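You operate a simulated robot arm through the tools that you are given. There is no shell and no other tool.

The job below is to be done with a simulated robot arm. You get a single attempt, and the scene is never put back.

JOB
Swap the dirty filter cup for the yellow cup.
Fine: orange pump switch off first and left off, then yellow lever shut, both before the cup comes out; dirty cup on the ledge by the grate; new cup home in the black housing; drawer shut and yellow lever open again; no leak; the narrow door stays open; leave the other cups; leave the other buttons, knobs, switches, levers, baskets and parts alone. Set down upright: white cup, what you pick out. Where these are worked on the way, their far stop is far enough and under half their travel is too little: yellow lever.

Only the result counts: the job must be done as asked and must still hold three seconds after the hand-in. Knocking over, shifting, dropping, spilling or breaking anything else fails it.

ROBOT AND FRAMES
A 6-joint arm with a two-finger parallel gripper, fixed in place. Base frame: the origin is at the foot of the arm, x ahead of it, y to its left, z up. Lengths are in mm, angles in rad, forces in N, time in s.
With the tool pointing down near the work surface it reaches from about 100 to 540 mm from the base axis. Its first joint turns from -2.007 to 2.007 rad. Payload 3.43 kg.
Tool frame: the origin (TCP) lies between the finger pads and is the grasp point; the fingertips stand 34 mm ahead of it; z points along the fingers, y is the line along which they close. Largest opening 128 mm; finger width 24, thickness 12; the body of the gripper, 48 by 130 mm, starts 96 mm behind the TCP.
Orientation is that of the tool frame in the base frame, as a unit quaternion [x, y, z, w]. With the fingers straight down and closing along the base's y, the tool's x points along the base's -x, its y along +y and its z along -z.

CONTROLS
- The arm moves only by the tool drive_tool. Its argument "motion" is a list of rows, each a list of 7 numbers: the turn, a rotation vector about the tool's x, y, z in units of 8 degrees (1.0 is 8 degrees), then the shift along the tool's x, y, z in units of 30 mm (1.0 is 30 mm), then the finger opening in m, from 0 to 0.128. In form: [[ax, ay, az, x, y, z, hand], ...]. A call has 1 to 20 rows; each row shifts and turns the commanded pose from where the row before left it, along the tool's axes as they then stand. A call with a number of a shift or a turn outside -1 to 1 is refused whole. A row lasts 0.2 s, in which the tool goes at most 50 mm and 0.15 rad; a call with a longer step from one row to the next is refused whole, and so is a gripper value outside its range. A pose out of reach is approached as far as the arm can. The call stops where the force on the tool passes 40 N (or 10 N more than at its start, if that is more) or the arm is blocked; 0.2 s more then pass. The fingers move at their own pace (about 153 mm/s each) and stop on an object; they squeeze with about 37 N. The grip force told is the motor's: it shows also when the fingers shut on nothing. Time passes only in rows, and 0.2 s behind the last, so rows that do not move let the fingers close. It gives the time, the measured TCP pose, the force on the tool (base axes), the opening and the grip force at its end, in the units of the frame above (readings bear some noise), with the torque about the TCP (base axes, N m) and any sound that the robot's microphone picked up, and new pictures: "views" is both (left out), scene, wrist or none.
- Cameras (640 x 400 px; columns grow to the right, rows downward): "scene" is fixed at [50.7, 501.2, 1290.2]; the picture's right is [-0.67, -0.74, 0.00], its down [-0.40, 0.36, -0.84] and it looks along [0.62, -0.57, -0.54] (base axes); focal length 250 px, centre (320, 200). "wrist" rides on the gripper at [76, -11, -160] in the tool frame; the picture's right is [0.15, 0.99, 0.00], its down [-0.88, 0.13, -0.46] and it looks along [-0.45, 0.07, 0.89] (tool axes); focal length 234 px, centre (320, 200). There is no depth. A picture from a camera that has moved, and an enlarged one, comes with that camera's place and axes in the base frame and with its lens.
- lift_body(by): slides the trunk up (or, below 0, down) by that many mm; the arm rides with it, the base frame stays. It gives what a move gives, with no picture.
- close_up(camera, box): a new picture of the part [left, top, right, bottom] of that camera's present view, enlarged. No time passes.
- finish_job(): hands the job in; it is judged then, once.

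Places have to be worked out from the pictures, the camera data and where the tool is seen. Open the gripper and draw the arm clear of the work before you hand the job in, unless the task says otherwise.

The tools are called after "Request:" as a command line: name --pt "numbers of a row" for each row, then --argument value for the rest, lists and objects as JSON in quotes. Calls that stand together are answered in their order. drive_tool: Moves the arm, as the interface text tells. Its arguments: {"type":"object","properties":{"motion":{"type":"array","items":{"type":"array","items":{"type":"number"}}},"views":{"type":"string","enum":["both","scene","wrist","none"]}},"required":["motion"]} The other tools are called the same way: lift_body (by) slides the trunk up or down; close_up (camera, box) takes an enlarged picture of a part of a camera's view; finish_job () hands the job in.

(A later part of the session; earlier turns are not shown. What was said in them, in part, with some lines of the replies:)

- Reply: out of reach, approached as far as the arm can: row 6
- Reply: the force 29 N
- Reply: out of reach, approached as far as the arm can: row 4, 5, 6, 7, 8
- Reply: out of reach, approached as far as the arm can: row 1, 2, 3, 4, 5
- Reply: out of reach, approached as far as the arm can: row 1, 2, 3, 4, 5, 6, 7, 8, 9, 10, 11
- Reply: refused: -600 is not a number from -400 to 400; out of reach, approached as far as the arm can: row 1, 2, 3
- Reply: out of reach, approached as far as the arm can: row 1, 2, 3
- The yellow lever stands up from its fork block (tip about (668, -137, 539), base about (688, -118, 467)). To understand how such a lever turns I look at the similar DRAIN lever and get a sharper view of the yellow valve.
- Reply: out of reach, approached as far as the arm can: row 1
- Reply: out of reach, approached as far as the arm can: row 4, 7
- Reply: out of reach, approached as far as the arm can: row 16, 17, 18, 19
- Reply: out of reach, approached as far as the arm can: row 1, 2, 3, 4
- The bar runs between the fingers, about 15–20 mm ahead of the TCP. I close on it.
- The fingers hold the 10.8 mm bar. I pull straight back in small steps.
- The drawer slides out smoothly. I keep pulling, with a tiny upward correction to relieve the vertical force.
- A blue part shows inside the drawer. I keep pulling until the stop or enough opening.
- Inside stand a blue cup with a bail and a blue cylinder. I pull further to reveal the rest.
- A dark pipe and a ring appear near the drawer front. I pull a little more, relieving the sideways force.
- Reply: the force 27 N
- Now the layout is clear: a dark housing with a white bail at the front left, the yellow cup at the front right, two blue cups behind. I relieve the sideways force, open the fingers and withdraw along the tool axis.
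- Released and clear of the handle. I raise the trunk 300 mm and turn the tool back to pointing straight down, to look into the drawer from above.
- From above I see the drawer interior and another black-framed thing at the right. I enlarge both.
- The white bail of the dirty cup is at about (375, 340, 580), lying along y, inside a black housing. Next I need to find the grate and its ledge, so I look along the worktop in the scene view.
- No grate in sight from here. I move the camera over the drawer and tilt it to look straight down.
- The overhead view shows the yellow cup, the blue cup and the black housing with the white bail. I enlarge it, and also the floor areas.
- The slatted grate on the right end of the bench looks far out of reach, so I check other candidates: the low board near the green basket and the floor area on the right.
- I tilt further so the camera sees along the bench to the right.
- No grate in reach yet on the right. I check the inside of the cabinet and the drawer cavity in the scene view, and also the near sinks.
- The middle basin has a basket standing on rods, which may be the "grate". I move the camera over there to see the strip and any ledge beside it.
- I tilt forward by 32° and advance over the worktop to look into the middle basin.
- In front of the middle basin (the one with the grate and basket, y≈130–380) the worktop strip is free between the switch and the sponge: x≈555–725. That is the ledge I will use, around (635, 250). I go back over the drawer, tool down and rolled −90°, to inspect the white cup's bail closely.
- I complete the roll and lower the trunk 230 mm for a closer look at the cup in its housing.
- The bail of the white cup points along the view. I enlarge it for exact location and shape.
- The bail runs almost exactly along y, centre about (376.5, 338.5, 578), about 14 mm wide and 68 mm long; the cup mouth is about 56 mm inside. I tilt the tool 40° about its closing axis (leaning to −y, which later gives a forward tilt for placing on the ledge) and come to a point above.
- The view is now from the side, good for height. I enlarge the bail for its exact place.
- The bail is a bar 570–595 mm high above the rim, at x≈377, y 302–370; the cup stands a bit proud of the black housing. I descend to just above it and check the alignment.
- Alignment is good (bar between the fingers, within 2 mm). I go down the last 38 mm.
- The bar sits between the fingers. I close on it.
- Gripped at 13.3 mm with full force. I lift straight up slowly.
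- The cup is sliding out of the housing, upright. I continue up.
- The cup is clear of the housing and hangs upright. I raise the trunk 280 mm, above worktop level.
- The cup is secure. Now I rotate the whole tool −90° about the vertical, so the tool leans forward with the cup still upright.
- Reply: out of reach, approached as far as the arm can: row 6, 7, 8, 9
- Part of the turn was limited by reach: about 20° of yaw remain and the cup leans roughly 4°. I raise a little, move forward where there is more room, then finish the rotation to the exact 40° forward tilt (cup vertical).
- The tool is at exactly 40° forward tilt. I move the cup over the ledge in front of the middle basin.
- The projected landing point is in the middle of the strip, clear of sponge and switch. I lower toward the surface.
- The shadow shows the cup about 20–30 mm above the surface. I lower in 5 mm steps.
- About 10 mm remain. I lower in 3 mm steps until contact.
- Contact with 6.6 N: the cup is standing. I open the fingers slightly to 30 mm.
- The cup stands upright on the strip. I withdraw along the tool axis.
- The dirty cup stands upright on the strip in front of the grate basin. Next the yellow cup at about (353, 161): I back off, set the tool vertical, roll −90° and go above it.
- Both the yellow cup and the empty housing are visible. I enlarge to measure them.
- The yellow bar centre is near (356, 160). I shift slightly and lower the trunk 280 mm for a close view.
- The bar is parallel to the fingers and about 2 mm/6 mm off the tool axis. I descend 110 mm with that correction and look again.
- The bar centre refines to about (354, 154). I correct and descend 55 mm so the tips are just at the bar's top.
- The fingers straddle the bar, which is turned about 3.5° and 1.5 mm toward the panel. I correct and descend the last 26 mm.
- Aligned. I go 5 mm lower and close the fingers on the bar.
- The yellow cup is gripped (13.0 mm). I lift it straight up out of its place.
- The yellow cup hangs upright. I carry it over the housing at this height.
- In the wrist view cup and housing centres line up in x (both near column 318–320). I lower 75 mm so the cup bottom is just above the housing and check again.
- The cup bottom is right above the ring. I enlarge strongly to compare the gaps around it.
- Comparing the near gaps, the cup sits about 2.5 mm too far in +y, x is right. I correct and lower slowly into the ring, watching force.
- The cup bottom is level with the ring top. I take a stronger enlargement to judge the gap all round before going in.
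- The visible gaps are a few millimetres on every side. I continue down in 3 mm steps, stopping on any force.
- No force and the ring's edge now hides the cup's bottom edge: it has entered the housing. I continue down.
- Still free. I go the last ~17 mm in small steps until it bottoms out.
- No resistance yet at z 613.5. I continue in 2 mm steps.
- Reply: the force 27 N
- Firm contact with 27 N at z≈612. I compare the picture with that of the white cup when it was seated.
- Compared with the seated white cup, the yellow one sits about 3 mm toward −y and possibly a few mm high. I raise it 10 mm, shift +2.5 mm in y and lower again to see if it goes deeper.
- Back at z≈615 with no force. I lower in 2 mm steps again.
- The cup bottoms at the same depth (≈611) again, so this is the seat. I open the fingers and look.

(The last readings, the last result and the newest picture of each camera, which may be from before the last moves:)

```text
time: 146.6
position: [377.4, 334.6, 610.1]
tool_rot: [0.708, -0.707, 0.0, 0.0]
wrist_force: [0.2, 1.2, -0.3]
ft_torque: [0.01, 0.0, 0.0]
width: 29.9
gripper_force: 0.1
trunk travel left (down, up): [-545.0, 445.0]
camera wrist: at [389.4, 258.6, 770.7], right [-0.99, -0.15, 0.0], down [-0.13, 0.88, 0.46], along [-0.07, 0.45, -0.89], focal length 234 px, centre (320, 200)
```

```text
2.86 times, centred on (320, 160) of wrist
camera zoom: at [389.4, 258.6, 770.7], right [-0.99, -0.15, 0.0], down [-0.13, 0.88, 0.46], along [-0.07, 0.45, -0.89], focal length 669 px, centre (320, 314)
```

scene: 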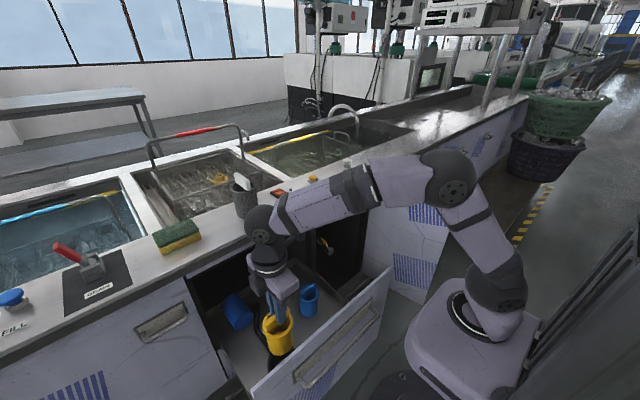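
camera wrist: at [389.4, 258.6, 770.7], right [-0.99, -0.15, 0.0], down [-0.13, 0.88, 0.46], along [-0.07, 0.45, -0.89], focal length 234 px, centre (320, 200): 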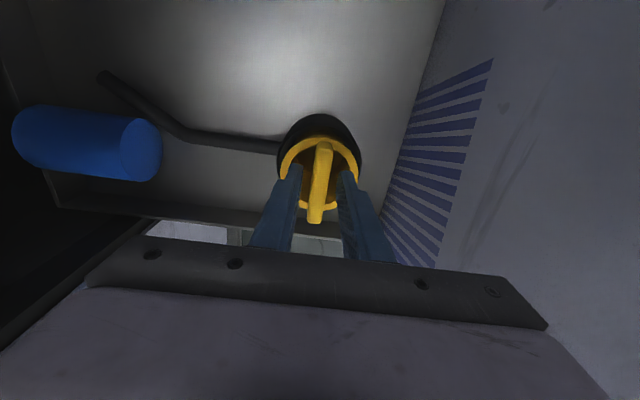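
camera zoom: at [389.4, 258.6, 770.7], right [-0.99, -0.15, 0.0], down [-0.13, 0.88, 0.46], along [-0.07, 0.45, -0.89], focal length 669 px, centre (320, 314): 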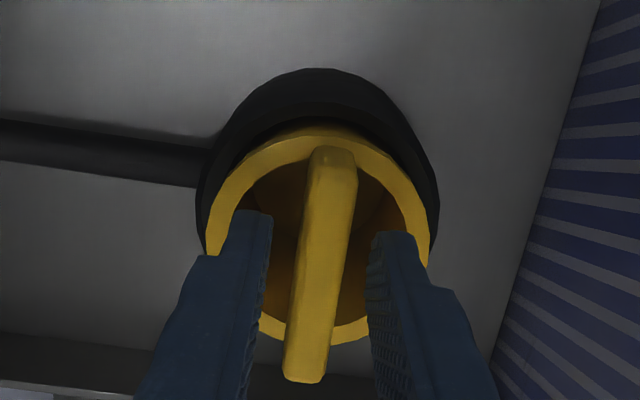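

The picture now matches the seated white cup within 1–2 mm. I withdraw straight up and check.

Request:
drive_tool --pt "0 0 0 0 0 -0.3 0.03" --pt "0 0 0 0 0 -0.5 0.03" --pt "0 0 0 0 0 -1 0.03" --pt "0 0 0 0 0 -1 0.03" --pt "0 0 0 0 0 -1 0.03" --pt "0 0 0 0 0 -1 0.03" --pt "0 0 0 0 0 -1 0.03" --pt "0 0 0 0.8 0 -1 0.03" --pt "0 0 0 0 0 0 0.03" --views "wrist"

Request:
close_up --camera "scene" --box '[240, 310, 320, 370]'

Request:
close_up --camera "wrist" --box '[280, 90, 376, 180]'

```text
time: 148.6
position: [377.2, 310.1, 816.3]
tool_rot: [0.708, -0.707, -0.001, 0.0]
wrist_force: [0.0, -0.6, -0.4]
ft_torque: [0.02, -0.02, 0.03]
width: 30.1
gripper_force: 0.0
trunk travel left (down, up): [-545.0, 445.0]
camera wrist: at [387.9, 234.1, 976.3], right [-0.99, -0.15, 0.0], down [-0.13, 0.88, 0.46], along [-0.07, 0.45, -0.89], focal length 234 px, centre (320, 200)
```

wrist: 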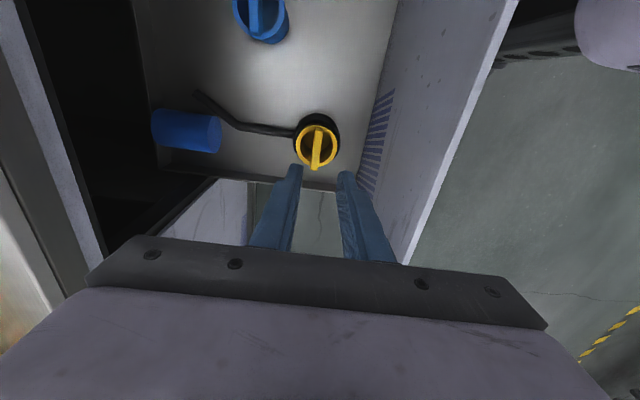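

```text
6.67 times, centred on (280, 340) of scene
camera zoom: at [50.7, 501.2, 1290.2], right [-0.67, -0.74, 0.0], down [-0.4, 0.36, -0.84], along [0.62, -0.57, -0.54], focal length 1666 px, centre (587, -733)
```

zoom: 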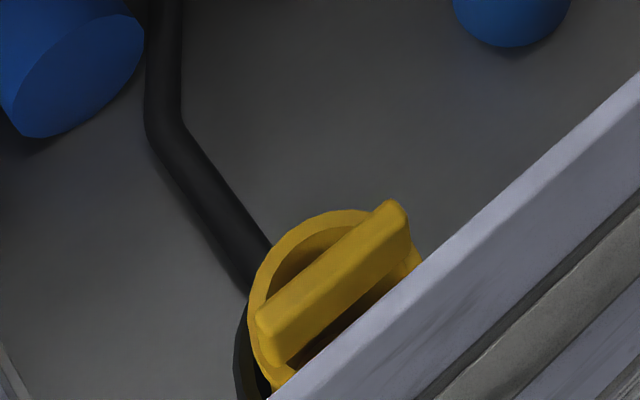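

```text
4.44 times, centred on (328, 135) of wrist
camera zoom: at [387.9, 234.1, 976.3], right [-0.99, -0.15, 0.0], down [-0.13, 0.88, 0.46], along [-0.07, 0.45, -0.89], focal length 1041 px, centre (284, 489)
```

zoom: 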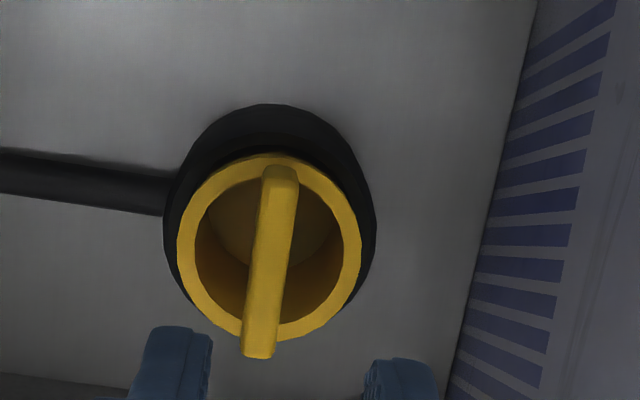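

The yellow cup sits in the housing exactly like the white one did. Now I go back to the drawer handle the same way I came: up, back to (158, 328), tilt 48°.

Request:
lift_body --by 250

Request:
drive_tool --pt "0 0 0 -0.075 0.913 0 0.034" --pt "0 0 0 -0.075 0.913 0 0.034" --pt "0 0 0 -0.075 0.913 0 0.034" --pt "0 0 0 -0.075 0.913 0 0.034" --pt "0 0 0 -0.075 0.913 0 0.034" --pt "0 0 0 -0.075 0.913 0 0.034" --pt "0 0 0 -0.075 0.913 0 0.034" --pt "0 0 0 -0.075 0.913 0 0.034" --pt "1 0 0 0 0 0 0.034" --pt "1 0 0 0 0 0 0.034" --pt "1 0 0 0 0 0 0.034" --pt "1 0 0 0 0 0 0.034" --pt "1 0 0 0 0 0 0.034" --pt "1 0 0 0 0 0 0.034" --pt "0 0 0 0 0 0 0.034" --views "both"

```text
time: 151.2
position: [377.4, 310.3, 1064.8]
tool_rot: [0.708, -0.707, 0.0, 0.0]
wrist_force: [0.8, 0.2, 0.4]
ft_torque: [0.01, 0.01, -0.01]
width: 30.0
gripper_force: 0.2
trunk travel left (down, up): [-795.0, 195.0]
```

```text
time: 154.4
position: [157.2, 327.7, 1065.6]
tool_rot: [0.647, -0.645, 0.288, -0.288]
wrist_force: [-0.3, 0.1, -0.3]
ft_torque: [-0.02, -0.01, -0.04]
width: 34.3
gripper_force: 0.1
trunk travel left (down, up): [-795.0, 195.0]
camera wrist: at [46.4, 251.4, 1181.8], right [-0.66, -0.15, -0.74], down [-0.43, 0.88, 0.21], along [0.62, 0.45, -0.64], focal length 234 px, centre (320, 200)
```

scene: 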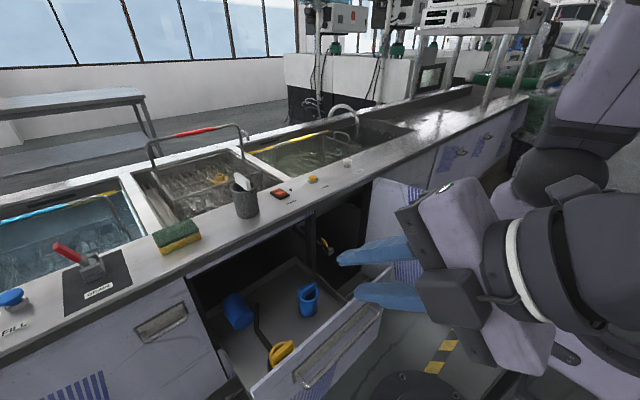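
wrist: 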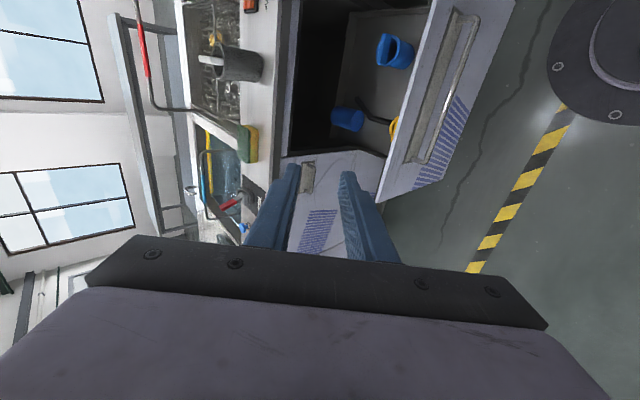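

Pose matches the one after the release. I lower the trunk 305 mm to be in front of the handle.

Request:
lift_body --by -305

Request:
close_up --camera "wrist" --box '[200, 80, 440, 280]'

Request:
close_up --camera "scene" --box '[240, 260, 400, 400]'

```text
time: 157.4
position: [158.8, 327.3, 761.4]
tool_rot: [0.646, -0.645, 0.287, -0.289]
wrist_force: [0.5, 0.2, -0.8]
ft_torque: [0.0, -0.01, 0.0]
width: 34.1
gripper_force: 0.0
trunk travel left (down, up): [-490.0, 500.0]
```

```text
2.00 times, centred on (320, 180) of wrist
camera zoom: at [46.4, 251.7, 876.9], right [-0.66, -0.15, -0.73], down [-0.43, 0.88, 0.21], along [0.62, 0.45, -0.65], focal length 468 px, centre (320, 240)
```

zoom: 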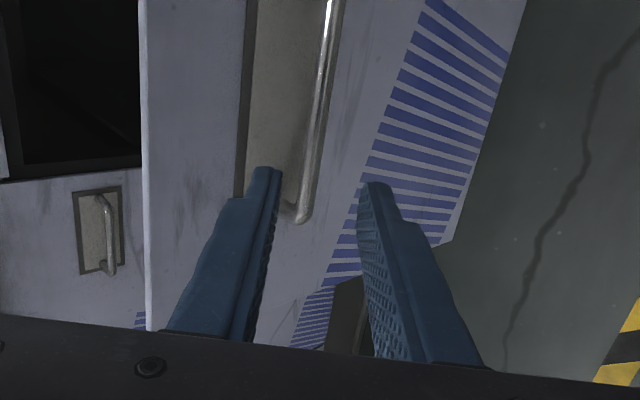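

```text
2.86 times, centred on (320, 330) of scene
camera zoom: at [50.7, 501.2, 1290.2], right [-0.67, -0.74, 0.0], down [-0.4, 0.36, -0.84], along [0.62, -0.57, -0.54], focal length 714 px, centre (320, -171)
```

zoom: 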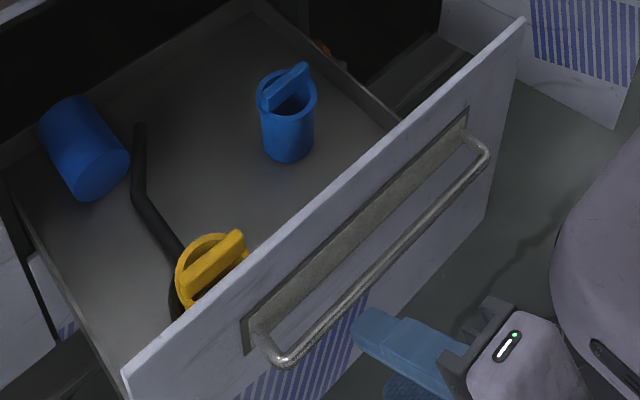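

The handle is at the same place as when I released it. I advance 81 mm along the tool axis and close on the bar.

Request:
drive_tool --pt "0 0 0 0 0 0.7 0.034" --pt "0 0 0 0 0 0.7 0.034" --pt "0 0 0 0 0 0.65 0.034" --pt "0 0 0 0 0 0.65 0.034" --pt "0 0 0 0 0 0 0.034" --pt "0 0 0 0 0 0 0.0" --pt "0 0 0 0 0 0 0.0" --views "wrist"

```text
time: 159.0
position: [218.6, 329.2, 707.9]
tool_rot: [0.645, -0.645, 0.289, -0.29]
wrist_force: [1.2, 0.1, 25.6]
ft_torque: [-0.49, -0.28, -0.03]
width: 10.6
gripper_force: 44.1
trunk travel left (down, up): [-490.0, 500.0]
camera wrist: at [106.3, 252.2, 823.2], right [-0.66, -0.15, -0.74], down [-0.43, 0.88, 0.21], along [0.62, 0.45, -0.64], focal length 234 px, centre (320, 200)
```

wrist: 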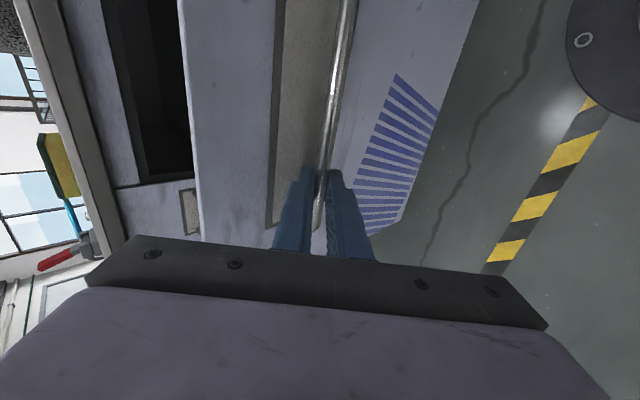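

Gripped (10.6 mm). I relieve the vertical force and push the drawer in, 12 mm per row.

Request:
drive_tool --pt "0 0 0 0 -0.1 -0.09 0.0" --pt "0 0 0 0 -0.268 0.297 0.0" --pt "0 0 0 0 -0.268 0.297 0.0" --pt "0 0 0 0 -0.268 0.297 0.0" --pt "0 0 0 0 -0.268 0.297 0.0" --pt "0 0 0 0 -0.268 0.297 0.0" --pt "0 0 0 0 -0.268 0.297 0.0" --pt "0 0 0 0 -0.268 0.297 0.0" --pt "0 0 0 0 -0.268 0.297 0.0" --pt "0 0 0 0 0 0 0.0" --views "both"

```text
time: 161.2
position: [313.9, 329.8, 707.9]
tool_rot: [0.647, -0.646, 0.287, -0.286]
wrist_force: [0.9, 8.9, -27.2]
ft_torque: [-0.37, 0.23, -0.54]
width: 10.9
gripper_force: 44.3
trunk travel left (down, up): [-490.0, 500.0]
camera wrist: at [203.9, 252.7, 824.9], right [-0.67, -0.15, -0.73], down [-0.43, 0.88, 0.21], along [0.61, 0.45, -0.65], focal length 234 px, centre (320, 200)
```

scene: 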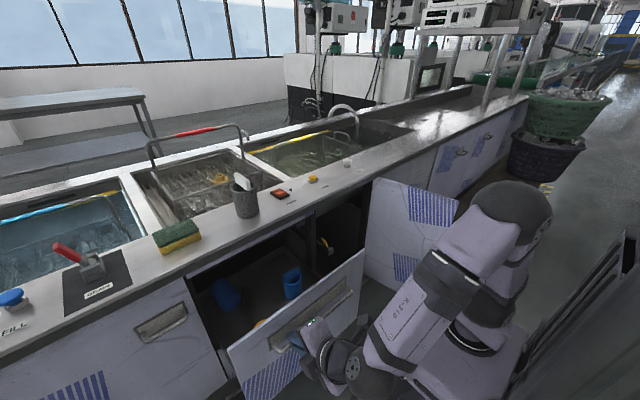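
wrist: 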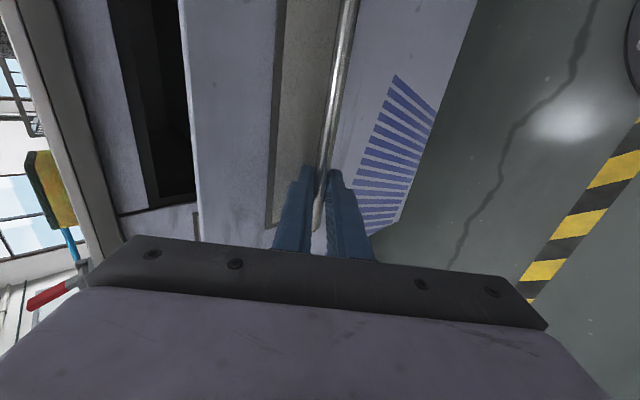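

The drawer moves in. The relief was a bit too much, so I correct 2 mm down and continue.

Request:
drive_tool --pt "0 0 0 0 0.05 0.045 0.0" --pt "0 0 0 0 -0.268 0.297 0.0" --pt "0 0 0 0 -0.268 0.297 0.0" --pt "0 0 0 0 -0.268 0.297 0.0" --pt "0 0 0 0 -0.268 0.297 0.0" --pt "0 0 0 0 -0.268 0.297 0.0" --pt "0 0 0 0 -0.268 0.297 0.0" --pt "0 0 0 0 -0.268 0.297 0.0" --pt "0 0 0 0 -0.268 0.297 0.0" --pt "0 0 0 0 0 0 0.0" --views "scene"

```text
time: 163.4
position: [410.0, 327.8, 708.7]
tool_rot: [0.646, -0.646, 0.289, -0.287]
wrist_force: [2.3, -1.3, -13.0]
ft_torque: [-0.42, 0.07, -0.31]
width: 10.3
gripper_force: 44.6
trunk travel left (down, up): [-490.0, 500.0]
```

scene: 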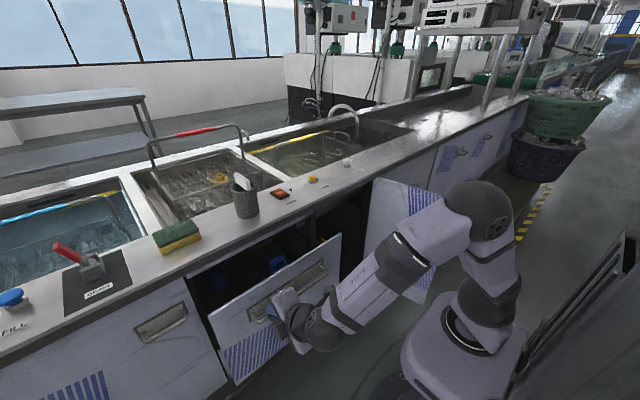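

Halfway; I continue with the remaining distance.

Request:
drive_tool --pt "0 0 0 0 0.02 0.018 0.0" --pt "0 0 0 0 -0.268 0.297 0.0" --pt "0 0 0 0 -0.268 0.297 0.0" --pt "0 0 0 0 -0.268 0.297 0.0" --pt "0 0 0 0 -0.268 0.297 0.0" --pt "0 0 0 0 -0.268 0.297 0.0" --pt "0 0 0 0 -0.268 0.297 0.0" --pt "0 0 0 0 -0.268 0.297 0.0" --pt "0 0 0 0 -0.268 0.297 0.0" --pt "0 0 0 0 -0.268 0.297 0.0" --pt "0 0 0 0 0 0 0.0" --views "both"

```text
time: 165.8
position: [518.6, 329.0, 708.5]
tool_rot: [0.646, -0.646, 0.288, -0.289]
wrist_force: [1.5, 4.0, 10.1]
ft_torque: [-0.48, -0.11, -0.31]
width: 10.9
gripper_force: 44.3
trunk travel left (down, up): [-490.0, 500.0]
camera wrist: at [406.5, 252.2, 823.7], right [-0.66, -0.15, -0.74], down [-0.43, 0.88, 0.21], along [0.62, 0.45, -0.64], focal length 234 px, centre (320, 200)
```

scene: 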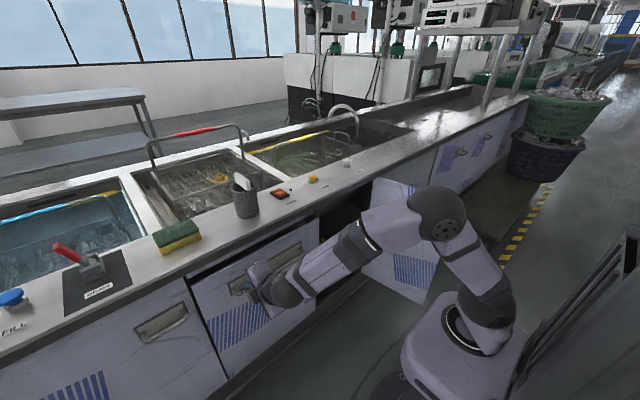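
wrist: 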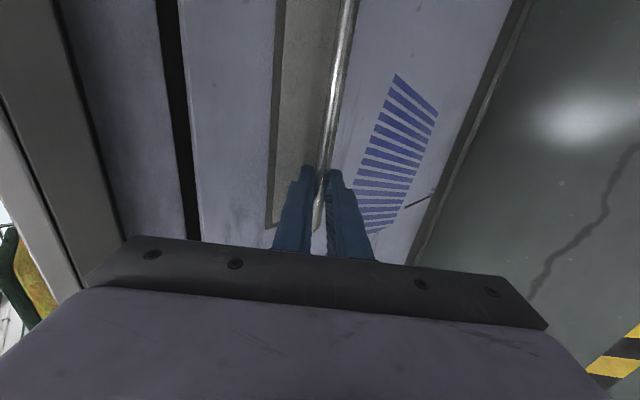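

About 25 mm remain. I push slowly to the stop.

Request:
drive_tool --pt "0 0 0 0 -0.2 0.222 0.0" --pt "0 0 0 0 -0.2 0.222 0.0" --pt "0 0 0 0 -0.1 0.111 0.0" --pt "0 0 0 0 -0.067 0.074 0.0" --pt "0 0 0 0 -0.067 0.074 0.0" --pt "0 0 0 0 0 0 0.0" --views "both"

Request:
close_up --camera "scene" --box '[180, 200, 340, 340]'

```text
time: 167.2
position: [544.6, 329.1, 707.9]
tool_rot: [0.648, -0.644, 0.287, -0.288]
wrist_force: [-4.0, 4.3, 10.9]
ft_torque: [0.33, -0.08, 0.55]
width: 10.6
gripper_force: 44.2
trunk travel left (down, up): [-490.0, 500.0]
camera wrist: at [432.8, 252.1, 823.9], right [-0.66, -0.15, -0.74], down [-0.43, 0.88, 0.21], along [0.62, 0.45, -0.64], focal length 234 px, centre (320, 200)
```

scene: 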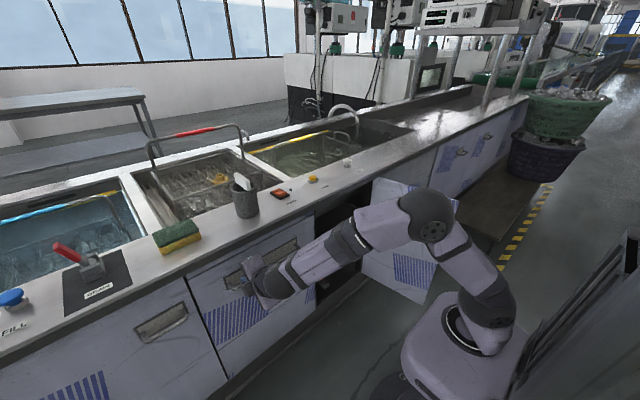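
wrist: 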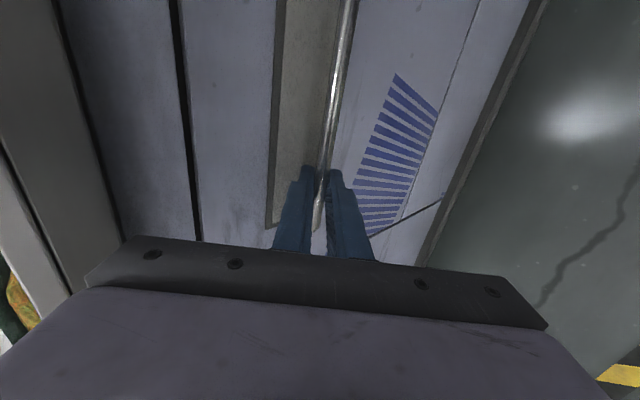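

```text
2.86 times, centred on (260, 270) of scene
camera zoom: at [50.7, 501.2, 1290.2], right [-0.67, -0.74, 0.0], down [-0.4, 0.36, -0.84], along [0.62, -0.57, -0.54], focal length 714 px, centre (491, 0)
```

zoom: 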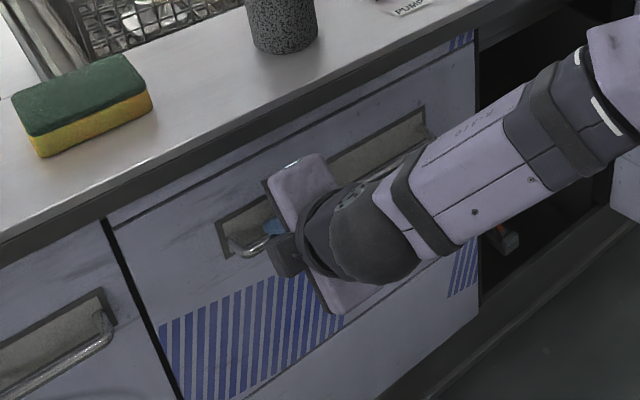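

The drawer front looks flush. I push a few mm more to feel the stop.

Request:
drive_tool --pt "0 0 0 0 -0.045 0.05 0.0" --pt "0 0 0 0 -0.045 0.05 0.0" --pt "0 0 0 0 0 0 0.0" --views "none"

```text
time: 168.0
position: [545.4, 328.8, 706.6]
tool_rot: [0.647, -0.646, 0.287, -0.286]
wrist_force: [-30.6, 1.5, 7.0]
ft_torque: [0.03, 0.16, 0.09]
width: 10.7
gripper_force: 44.4
trunk travel left (down, up): [-490.0, 500.0]
```

The stop is firm (30 N): the drawer is shut. I open the fingers and withdraw along the tool axis.

Request:
drive_tool --pt "0 0 0 0 0.03 -0.033 0.0" --pt "0 0 0 0 0 0 0.03" --pt "0 0 0 0 0 0 0.03" --pt "0 0 0 0 0 -0.5 0.03" --pt "0 0 0 0 0 -1 0.03" --pt "0 0 0 0 0 -1 0.03" --pt "0 0 0 0 0 -1 0.03" --pt "0 0 0 0 0 0 0.03" --views "both"

Request:
close_up --camera "scene" --box '[180, 180, 340, 320]'

```text
time: 169.8
position: [469.2, 327.4, 777.5]
tool_rot: [0.646, -0.645, 0.288, -0.288]
wrist_force: [0.1, -0.8, -0.1]
ft_torque: [0.02, -0.03, 0.0]
width: 30.0
gripper_force: 0.1
trunk travel left (down, up): [-490.0, 500.0]
camera wrist: at [358.5, 251.5, 894.2], right [-0.66, -0.15, -0.73], down [-0.43, 0.88, 0.21], along [0.62, 0.45, -0.65], focal length 234 px, centre (320, 200)
```

scene: 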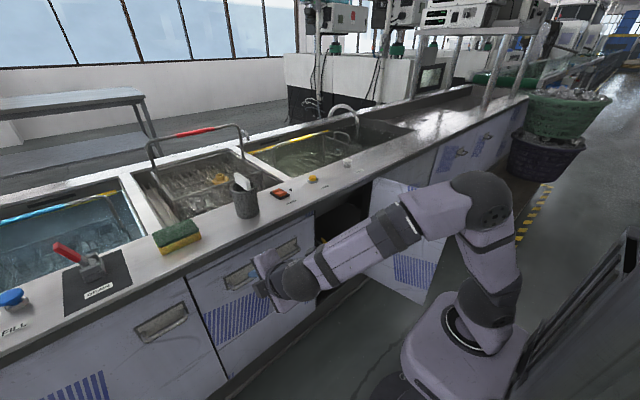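
wrist: 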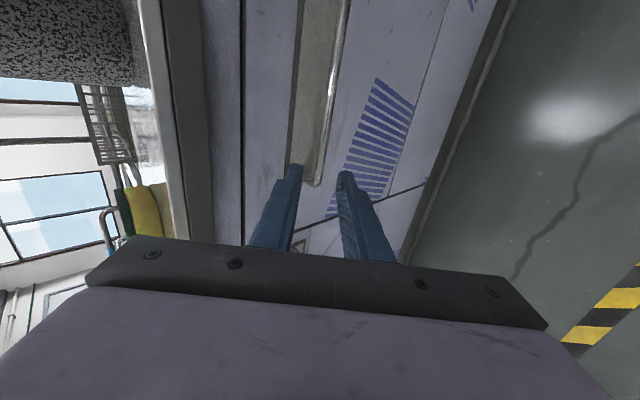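

```text
2.86 times, centred on (260, 250) of scene
camera zoom: at [50.7, 501.2, 1290.2], right [-0.67, -0.74, 0.0], down [-0.4, 0.36, -0.84], along [0.62, -0.57, -0.54], focal length 714 px, centre (491, 57)
```

zoom: 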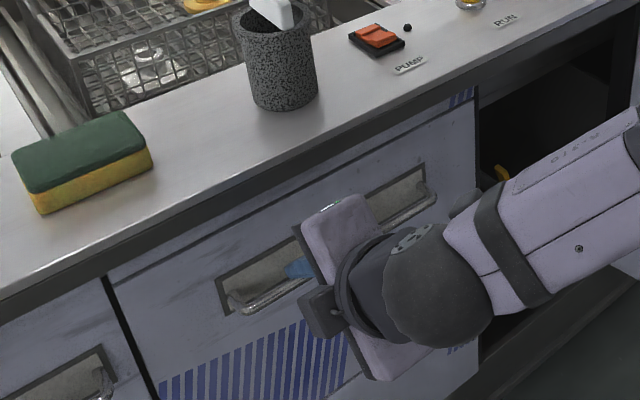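

The drawer is closed. Next the yellow lever must be opened again: I back off, roll the tool back to normal and lower the trunk to lever height.

Request:
drive_tool --pt "0 0 0 0 0.6 -0.667 0.05" --pt "0 0 0 0 0.6 -0.667 0.05" --pt "0 0 1 0 0 0 0.05" --pt "0 0 1 0 0 0 0.05" --pt "0 0 1 0 0 0 0.05" --pt "0 0 1 0 0 0 0.05" --pt "0 0 1 0 0 0 0.05" --pt "0 0 1 0 0 0 0.05" --pt "0 0 1 0 0 0 0.05" --pt "0 0 1 0 0 0 0.05" --pt "0 0 1 0 0 0 0.05" --pt "0 0 1 0 0 0 0.05" --pt "0 0 1 0 0 0 0.05" --pt "0 0 0.25 0 0 0 0.05" --pt "0 0 0 0 0 0 0.05" --views "none"

Request:
lift_body --by -215

Request:
close_up --camera "scene" --box '[0, 0, 640, 400]'

```text
time: 173.0
position: [416.1, 327.9, 777.5]
tool_rot: [0.0, 0.914, 0.0, 0.407]
wrist_force: [1.0, -0.1, -0.2]
ft_torque: [0.02, 0.02, 0.01]
width: 49.7
gripper_force: 0.0
trunk travel left (down, up): [-490.0, 500.0]
```

```text
time: 175.3
position: [416.5, 329.4, 562.8]
tool_rot: [-0.001, 0.913, 0.0, 0.407]
wrist_force: [0.2, -0.3, -0.3]
ft_torque: [0.05, 0.0, -0.02]
width: 50.2
gripper_force: 0.1
trunk travel left (down, up): [-275.0, 715.0]
```

```text
1.00 times, centred on (320, 200) of scene (not enlarged: the box is as wide or as high as the picture)
camera zoom: at [50.7, 501.2, 1290.2], right [-0.67, -0.74, 0.0], down [-0.4, 0.36, -0.84], along [0.62, -0.57, -0.54], focal length 250 px, centre (320, 200)
```

zoom: 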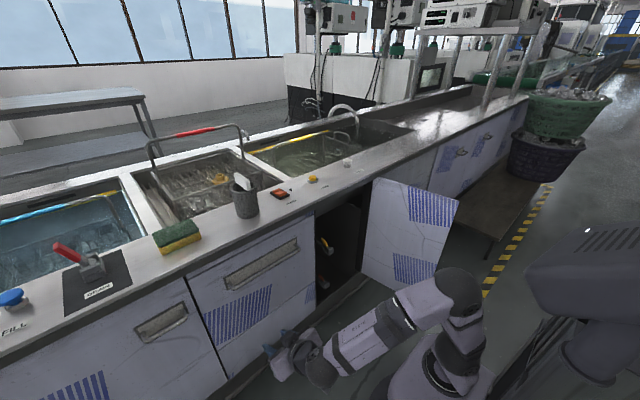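

Clear view: drawer shut, white cup upright. I move right to the cabinet opening.

Request:
drive_tool --pt "0 0 0 -0.11 -1 0.122 0.05" --pt "0 0 0 -0.11 -1 0.122 0.05" --pt "0 0 0 -0.11 -1 0.122 0.05" --pt "0 0 0 -0.11 -1 0.122 0.05" --pt "0 0 0 -0.11 -1 0.122 0.05" --pt "0 0 0 -0.11 -1 0.122 0.05" --pt "0 0 0 -0.11 -1 0.122 0.05" --pt "0 0 0 -0.11 -1 0.122 0.05" --pt "0 0 0 -0.11 -1 0.122 0.05" --pt "0 0 0 -0.11 -1 0.122 0.05" --pt "0 0 0 -0.11 -1 0.122 0.05" --pt "0 0 0 -0.11 -1 0.122 0.05" --pt "0 0 0 -0.11 -1 0.122 0.05" --pt "0 0 0 -0.11 -1 0.122 0.05" --pt "0 0 0 0 0 0 0.05" --views "both"

Request:
close_up --camera "wrist" --box '[224, 80, 416, 260]'

```text
time: 178.5
position: [480.8, -74.7, 560.3]
tool_rot: [0.001, 0.914, 0.0, 0.407]
wrist_force: [0.2, 0.3, -0.2]
ft_torque: [-0.01, 0.01, 0.0]
width: 49.9
gripper_force: 0.0
out of reach, approached as far as the arm can: row 11, 12
trunk travel left (down, up): [-275.0, 715.0]
camera wrist: at [312.2, -86.5, 612.4], right [-0.1, 0.99, -0.11], down [0.25, 0.13, 0.96], along [0.96, 0.07, -0.26], focal length 234 px, centre (320, 200)
```

scene: 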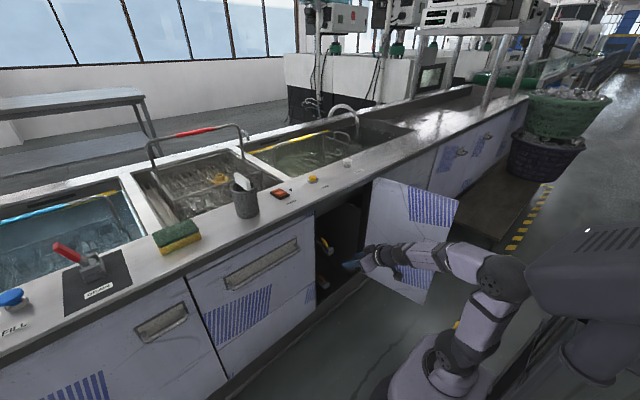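
wrist: 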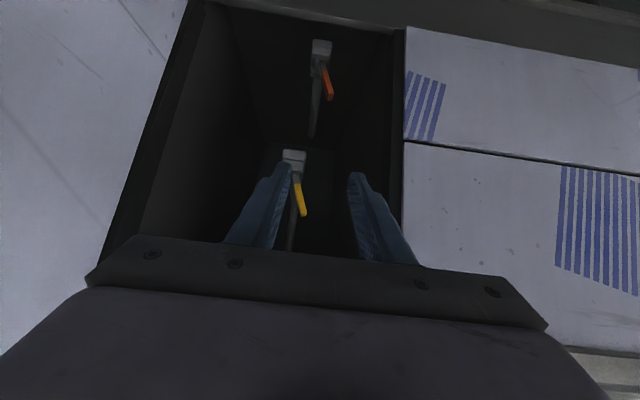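

```text
2.22 times, centred on (320, 170) of wrist
camera zoom: at [312.2, -86.5, 612.4], right [-0.1, 0.99, -0.11], down [0.25, 0.13, 0.96], along [0.96, 0.07, -0.26], focal length 520 px, centre (320, 267)
```

zoom: 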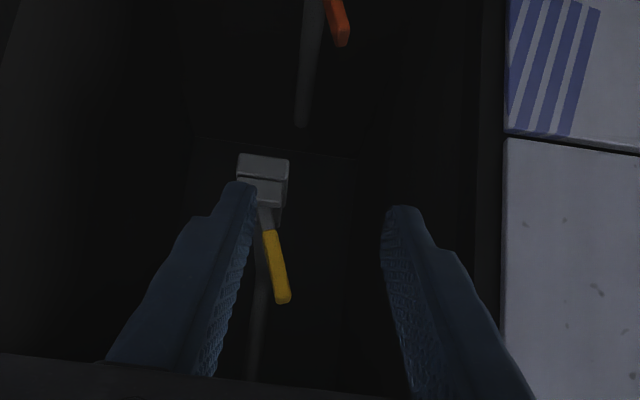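

The lever still leans left at its shut stop. I advance with the fingers straddling it.

Request:
drive_tool --pt "0 0 0 0 -0.6 0 0.05" --pt "0 0 0 -0.518 0 0.843 0.05" --pt "0 0 0 -0.518 0 0.843 0.05" --pt "0 0 0 -0.518 0 0.843 0.05" --pt "0 0 0 -0.518 0 0.843 0.05" --pt "0 0 0 0 0 0 0.05" --views "wrist"

Request:
close_up --camera "wrist" --box '[224, 100, 416, 260]'

```text
time: 179.9
position: [598.1, -92.1, 538.0]
tool_rot: [-0.001, 0.914, 0.0, 0.406]
wrist_force: [-0.7, 0.5, 0.2]
ft_torque: [-0.01, -0.01, -0.01]
width: 49.9
gripper_force: 0.0
trunk travel left (down, up): [-275.0, 715.0]
camera wrist: at [428.8, -104.5, 589.8], right [-0.1, 0.99, -0.11], down [0.25, 0.13, 0.96], along [0.96, 0.07, -0.26], focal length 234 px, centre (320, 200)
```

wrist: 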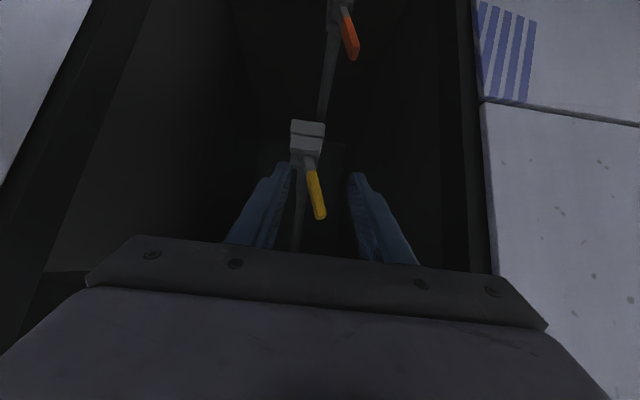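

```text
2.50 times, centred on (320, 180) of wrist
camera zoom: at [428.8, -104.5, 589.8], right [-0.1, 0.99, -0.11], down [0.25, 0.13, 0.96], along [0.96, 0.07, -0.26], focal length 585 px, centre (320, 250)
```

zoom: 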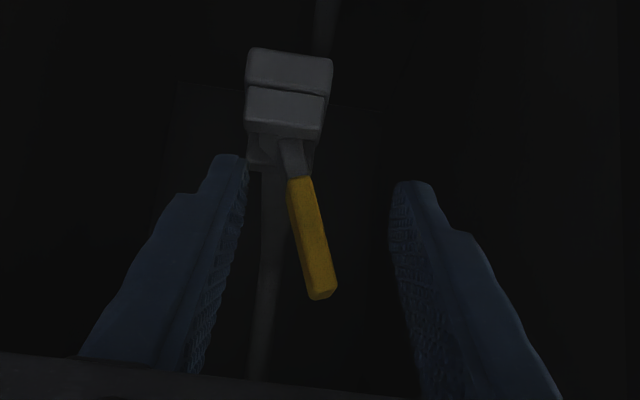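

The lever is centred between the fingers. I advance the last 58 mm.

Request:
drive_tool --pt "0 0 0 -0.523 0 0.83 0.05" --pt "0 0 0 -0.523 0 0.83 0.05" --pt "0 0 0 0 0 0 0.05" --views "wrist"

Request:
close_up --camera "wrist" --box '[224, 100, 416, 260]'

```text
time: 180.7
position: [657.6, -92.2, 529.8]
tool_rot: [-0.001, 0.913, 0.001, 0.407]
wrist_force: [-0.7, -0.8, -0.2]
ft_torque: [0.04, 0.02, 0.03]
width: 49.7
gripper_force: 0.2
trunk travel left (down, up): [-275.0, 715.0]
camera wrist: at [486.9, -104.5, 581.3], right [-0.1, 0.99, -0.11], down [0.25, 0.13, 0.96], along [0.96, 0.07, -0.26], focal length 234 px, centre (320, 200)
```

wrist: 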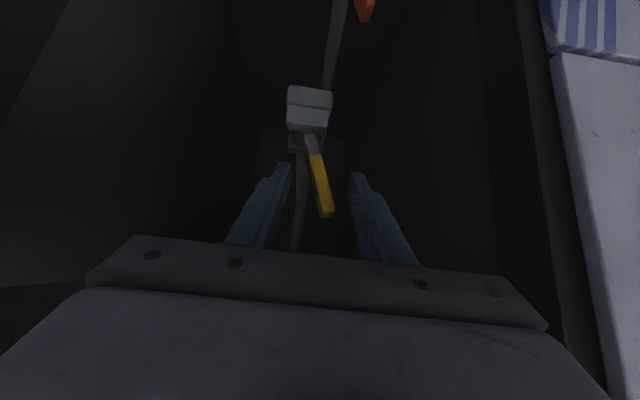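

```text
2.50 times, centred on (320, 180) of wrist
camera zoom: at [486.9, -104.5, 581.3], right [-0.1, 0.99, -0.11], down [0.25, 0.13, 0.96], along [0.96, 0.07, -0.26], focal length 585 px, centre (320, 250)
```

zoom: 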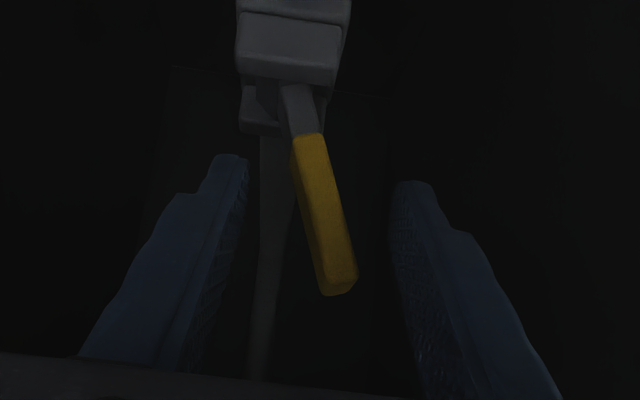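

I narrow the gap to 40 mm and push the lever to the right (−y).

Request:
drive_tool --pt "0 0 0 0 0 0 0.04" --pt "0 0 0 0 -0.2 0 0.04" --pt "0 0 0 0 -0.2 0 0.04" --pt "0 0 0 0 -0.2 0 0.04" --pt "0 0 0 0 -0.2 0 0.04" --pt "0 0 0 0 -0.2 0 0.04" --pt "0 0 0 0 0 0 0.04" --views "wrist"

Request:
close_up --camera "wrist" --box '[224, 100, 416, 260]'

```text
time: 182.3
position: [656.6, -123.3, 530.1]
tool_rot: [-0.001, 0.913, 0.0, 0.407]
wrist_force: [-0.5, -0.2, -0.6]
ft_torque: [0.02, 0.0, 0.02]
width: 39.9
gripper_force: 0.1
trunk travel left (down, up): [-275.0, 715.0]
camera wrist: at [487.3, -134.5, 580.5], right [-0.1, 0.99, -0.11], down [0.25, 0.13, 0.96], along [0.96, 0.07, -0.26], focal length 234 px, centre (320, 200)
```

wrist: 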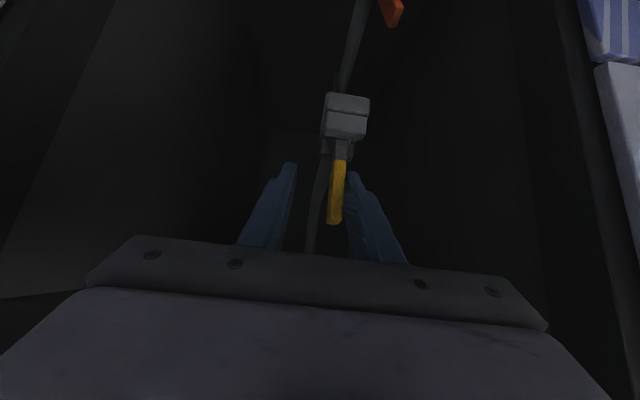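

```text
2.50 times, centred on (320, 180) of wrist
camera zoom: at [487.3, -134.5, 580.5], right [-0.1, 0.99, -0.11], down [0.25, 0.13, 0.96], along [0.96, 0.07, -0.26], focal length 585 px, centre (320, 250)
```

zoom: 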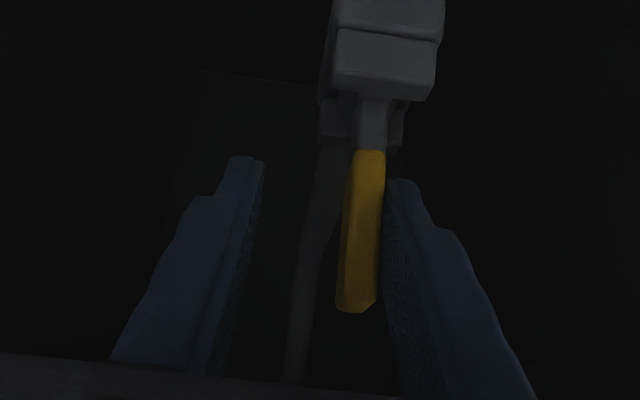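

Lever is upright now and following. I keep pushing to the far stop.

Request:
drive_tool --pt "0 0 0 0 -0.2 0 0.04" --pt "0 0 0 0 -0.2 0 0.04" --pt "0 0 0 0 -0.2 0 0.04" --pt "0 0 0 0 0 0 0.04" --views "wrist"

Request:
close_up --camera "wrist" --box '[224, 100, 416, 260]'

```text
time: 183.3
position: [656.5, -139.7, 529.7]
tool_rot: [-0.002, 0.914, 0.001, 0.407]
wrist_force: [2.6, 13.6, 1.8]
ft_torque: [0.47, 0.06, 0.22]
width: 47.7
gripper_force: 6.7
trunk travel left (down, up): [-275.0, 715.0]
camera wrist: at [487.2, -150.9, 580.8], right [-0.1, 0.99, -0.11], down [0.25, 0.13, 0.96], along [0.96, 0.07, -0.26], focal length 234 px, centre (320, 200)
```

wrist: 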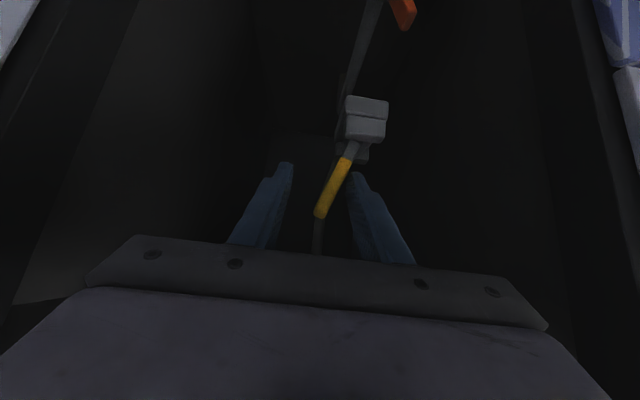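

```text
2.50 times, centred on (320, 180) of wrist
camera zoom: at [487.2, -150.9, 580.8], right [-0.1, 0.99, -0.11], down [0.25, 0.13, 0.96], along [0.96, 0.07, -0.26], focal length 585 px, centre (320, 250)
```

zoom: 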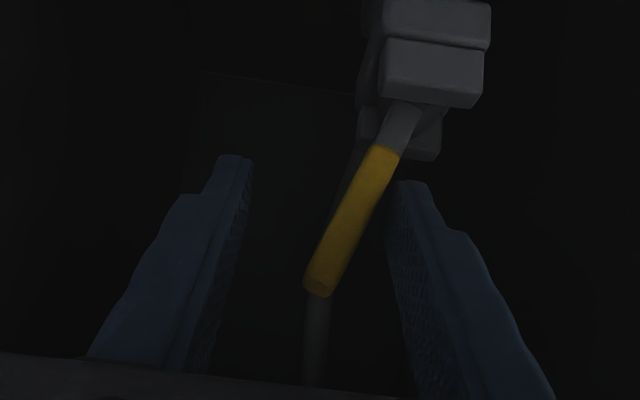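

The lever snapped to its right stop, tip at y≈-137 as at the start: open again. I re-centre the fingers and withdraw.

Request:
drive_tool --pt "0 0 0 0 0.3 0 0.056" --pt "0 0 0 0 0 0 0.056" --pt "0 0 0 0.523 0 -0.83 0.056" --pt "0 0 0 0.523 0 -0.83 0.056" --pt "0 0 0 0.523 0 -0.83 0.056" --pt "0 0 0 0.523 0 -0.83 0.056" --pt "0 0 0 0.523 0 -0.83 0.056" --pt "0 0 0 0.523 0 -0.83 0.056" --pt "0 0 0 0 0 0 0.056" --views "both"

Request:
close_up --camera "wrist" --box '[224, 100, 416, 260]'

Request:
close_up --camera "scene" --box '[300, 200, 400, 300]'

```text
time: 185.3
position: [482.1, -130.7, 558.6]
tool_rot: [-0.001, 0.913, 0.0, 0.408]
wrist_force: [0.6, 1.0, -0.1]
ft_torque: [0.01, -0.01, -0.01]
width: 56.1
gripper_force: 0.1
trunk travel left (down, up): [-275.0, 715.0]
camera wrist: at [313.4, -142.7, 610.0], right [-0.1, 0.99, -0.11], down [0.25, 0.13, 0.96], along [0.96, 0.07, -0.26], focal length 234 px, centre (320, 200)
```

scene: 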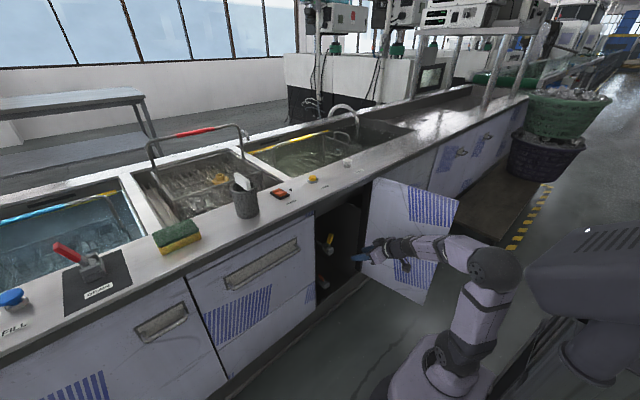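
wrist: 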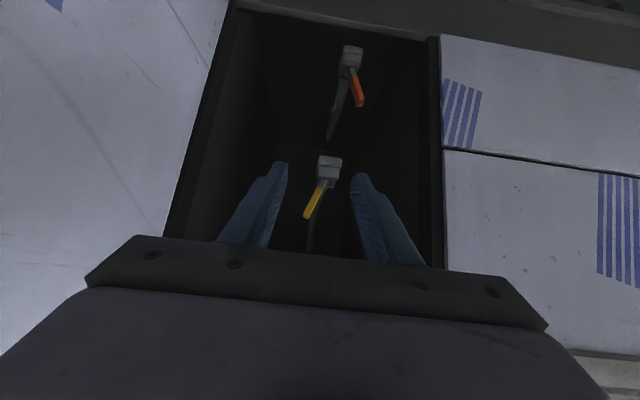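

```text
2.50 times, centred on (320, 180) of wrist
camera zoom: at [313.4, -142.7, 610.0], right [-0.1, 0.99, -0.11], down [0.25, 0.13, 0.96], along [0.96, 0.07, -0.26], focal length 585 px, centre (320, 250)
```

zoom: 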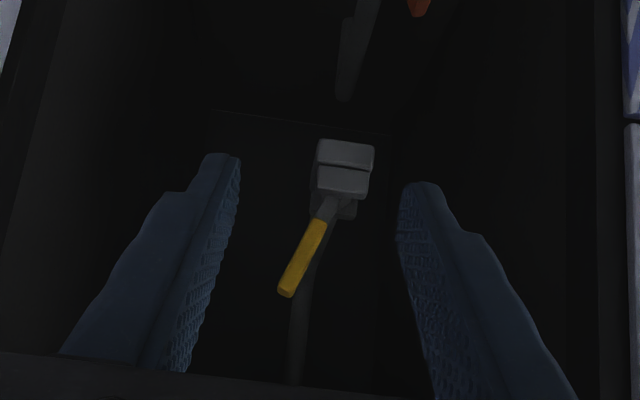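

```text
4.00 times, centred on (350, 250) of scene
camera zoom: at [50.7, 501.2, 1290.2], right [-0.67, -0.74, 0.0], down [-0.4, 0.36, -0.84], along [0.62, -0.57, -0.54], focal length 1000 px, centre (200, 0)
```

zoom: 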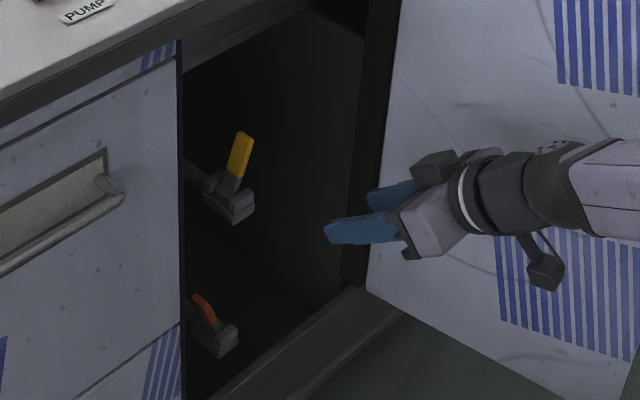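

Lever open, narrow door still open, drawer shut. I draw the arm back from the cabinet, straighten the tool and open the gripper.

Request:
drive_tool --pt "0 0 0 0.5 0.6 -0.55 0.056" --pt "0 0 0 0.5 0.6 -0.55 0.056" --pt "0 1 0 0.3 0.5 -0.3 0.056" --pt "0 1 0 0.3 0.5 -0.3 0.056" --pt "0 1 0 0.4 0.3 -0.2 0.08" --pt "0 1 0 0.4 0 -0.2 0.1" --pt "0 1 0 0.4 0 0 0.1" --pt "0 1 0 0.4 0 0 0.1" --pt "0 0 0 0.8 0 0 0.1" --pt "0 0 0 0 0 0 0.1" --views "both"

```text
time: 187.5
position: [337.4, -56.3, 553.4]
tool_rot: [-0.001, 1.0, -0.001, -0.001]
wrist_force: [-0.3, 0.1, 0.2]
ft_torque: [-0.01, 0.02, 0.0]
width: 100.0
gripper_force: 0.0
trunk travel left (down, up): [-275.0, 715.0]
camera wrist: at [262.1, -67.8, 713.4], right [-0.15, 0.99, 0.0], down [0.88, 0.13, 0.45], along [0.45, 0.07, -0.89], focal length 234 px, centre (320, 200)
```

scene: 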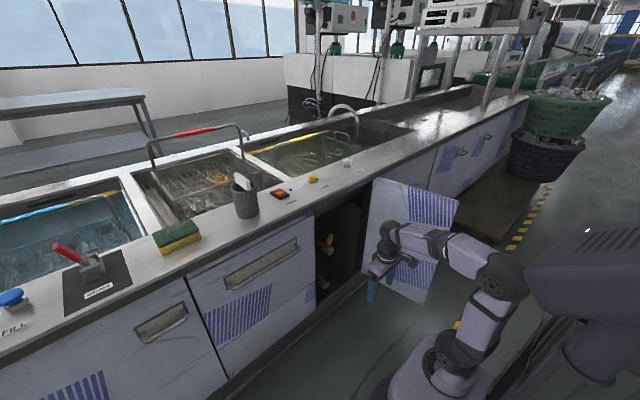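
wrist: 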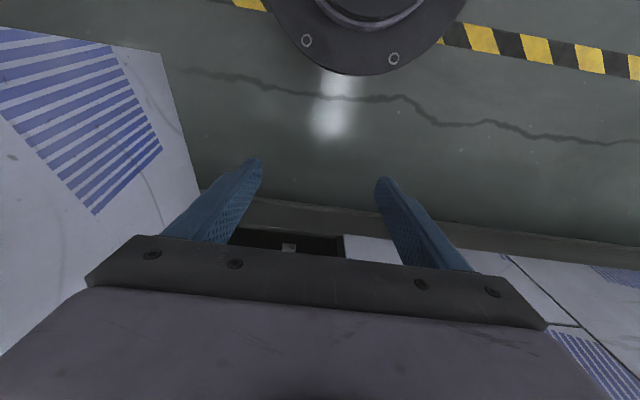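

The arm is clear. A last check of the switch, white cup, drawer front and lever in the scene view.

Request:
close_up --camera "scene" --box '[130, 120, 330, 260]'

Request:
close_up --camera "scene" --box '[180, 200, 380, 360]'

Request:
close_up --camera "scene" --box '[290, 200, 390, 310]'

```text
2.86 times, centred on (230, 190) of scene
camera zoom: at [50.7, 501.2, 1290.2], right [-0.67, -0.74, 0.0], down [-0.4, 0.36, -0.84], along [0.62, -0.57, -0.54], focal length 714 px, centre (577, 229)
```

zoom: 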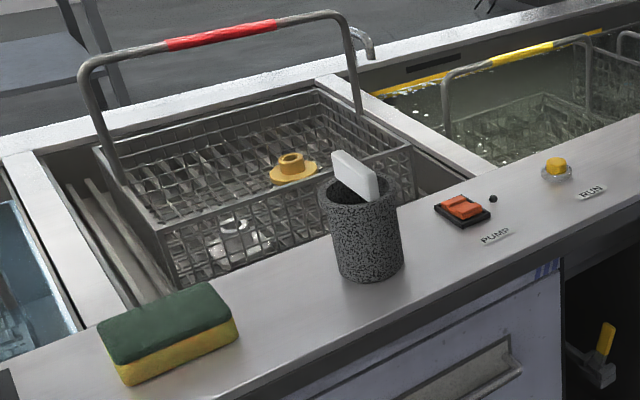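

```text
2.50 times, centred on (280, 280) of scene
camera zoom: at [50.7, 501.2, 1290.2], right [-0.67, -0.74, 0.0], down [-0.4, 0.36, -0.84], along [0.62, -0.57, -0.54], focal length 625 px, centre (420, 0)
```

zoom: 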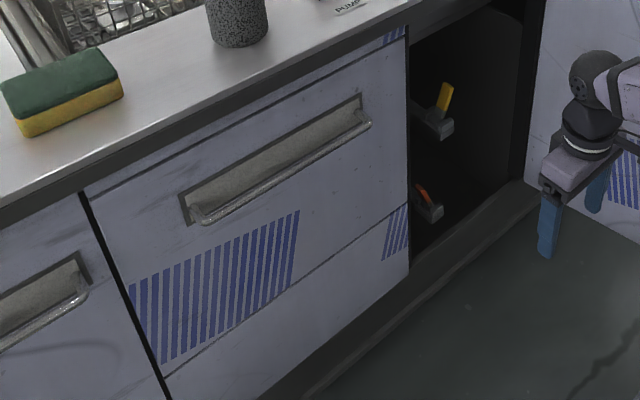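

```text
3.64 times, centred on (340, 255) of scene
camera zoom: at [50.7, 501.2, 1290.2], right [-0.67, -0.74, 0.0], down [-0.4, 0.36, -0.84], along [0.62, -0.57, -0.54], focal length 909 px, centre (247, 0)
```

zoom: 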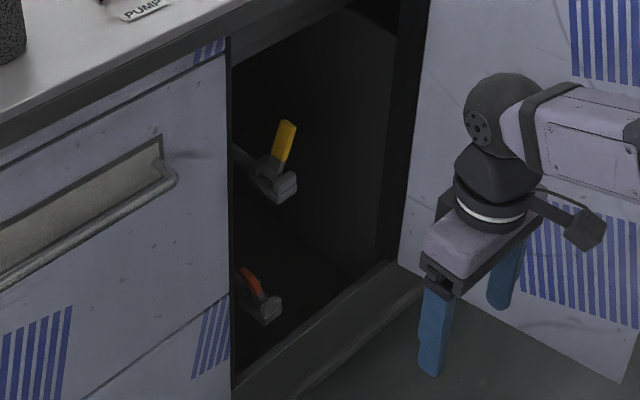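

Everything reads as asked: the pump switch is off with its lamp dark, and the dirty white cup stands upright on the ledge in front of the grate basin. The yellow cup is seated in the black housing and the drawer is shut. The yellow lever is back at its open stop, the narrow door is still open, and the arm is clear with the gripper open. I hand the job in.

Request:
finish_job

```text
The job is handed in.
```

I swapped the cups and handed the job in. I don't have the verdict yet, and one point is my own reading of the instructions.

- **Pump switch:** I turned it off first, the lamp went out, and I left it off.
- **Yellow lever:** I shut it to its far stop before the dirty cup came out. After the drawer was closed I opened it again to the stop where it started.
- **Dirty white cup:** it is standing upright on the front strip of the worktop, ahead of the middle basin where the basket rests on rods.
- **Yellow cup:** it is in the black housing, pressed down until it bottomed out. In the pictures it sat within 1–2 mm of where the white cup had been.
- **Drawer and door:** I pushed the drawer in until it hit its stop, and the narrow door is still open.
- **Other parts:** I didn't use any other buttons, levers, baskets or cups.

**Ledge by the grate:** I took this to mean the strip in front of the middle basin. The only other grate I saw, at the far right end of the bench, is well out of the arm's reach.

**Leak:** I saw and heard no leak after the lever was reopened, but the drawer was shut by then, so I couldn't see the cup itself.
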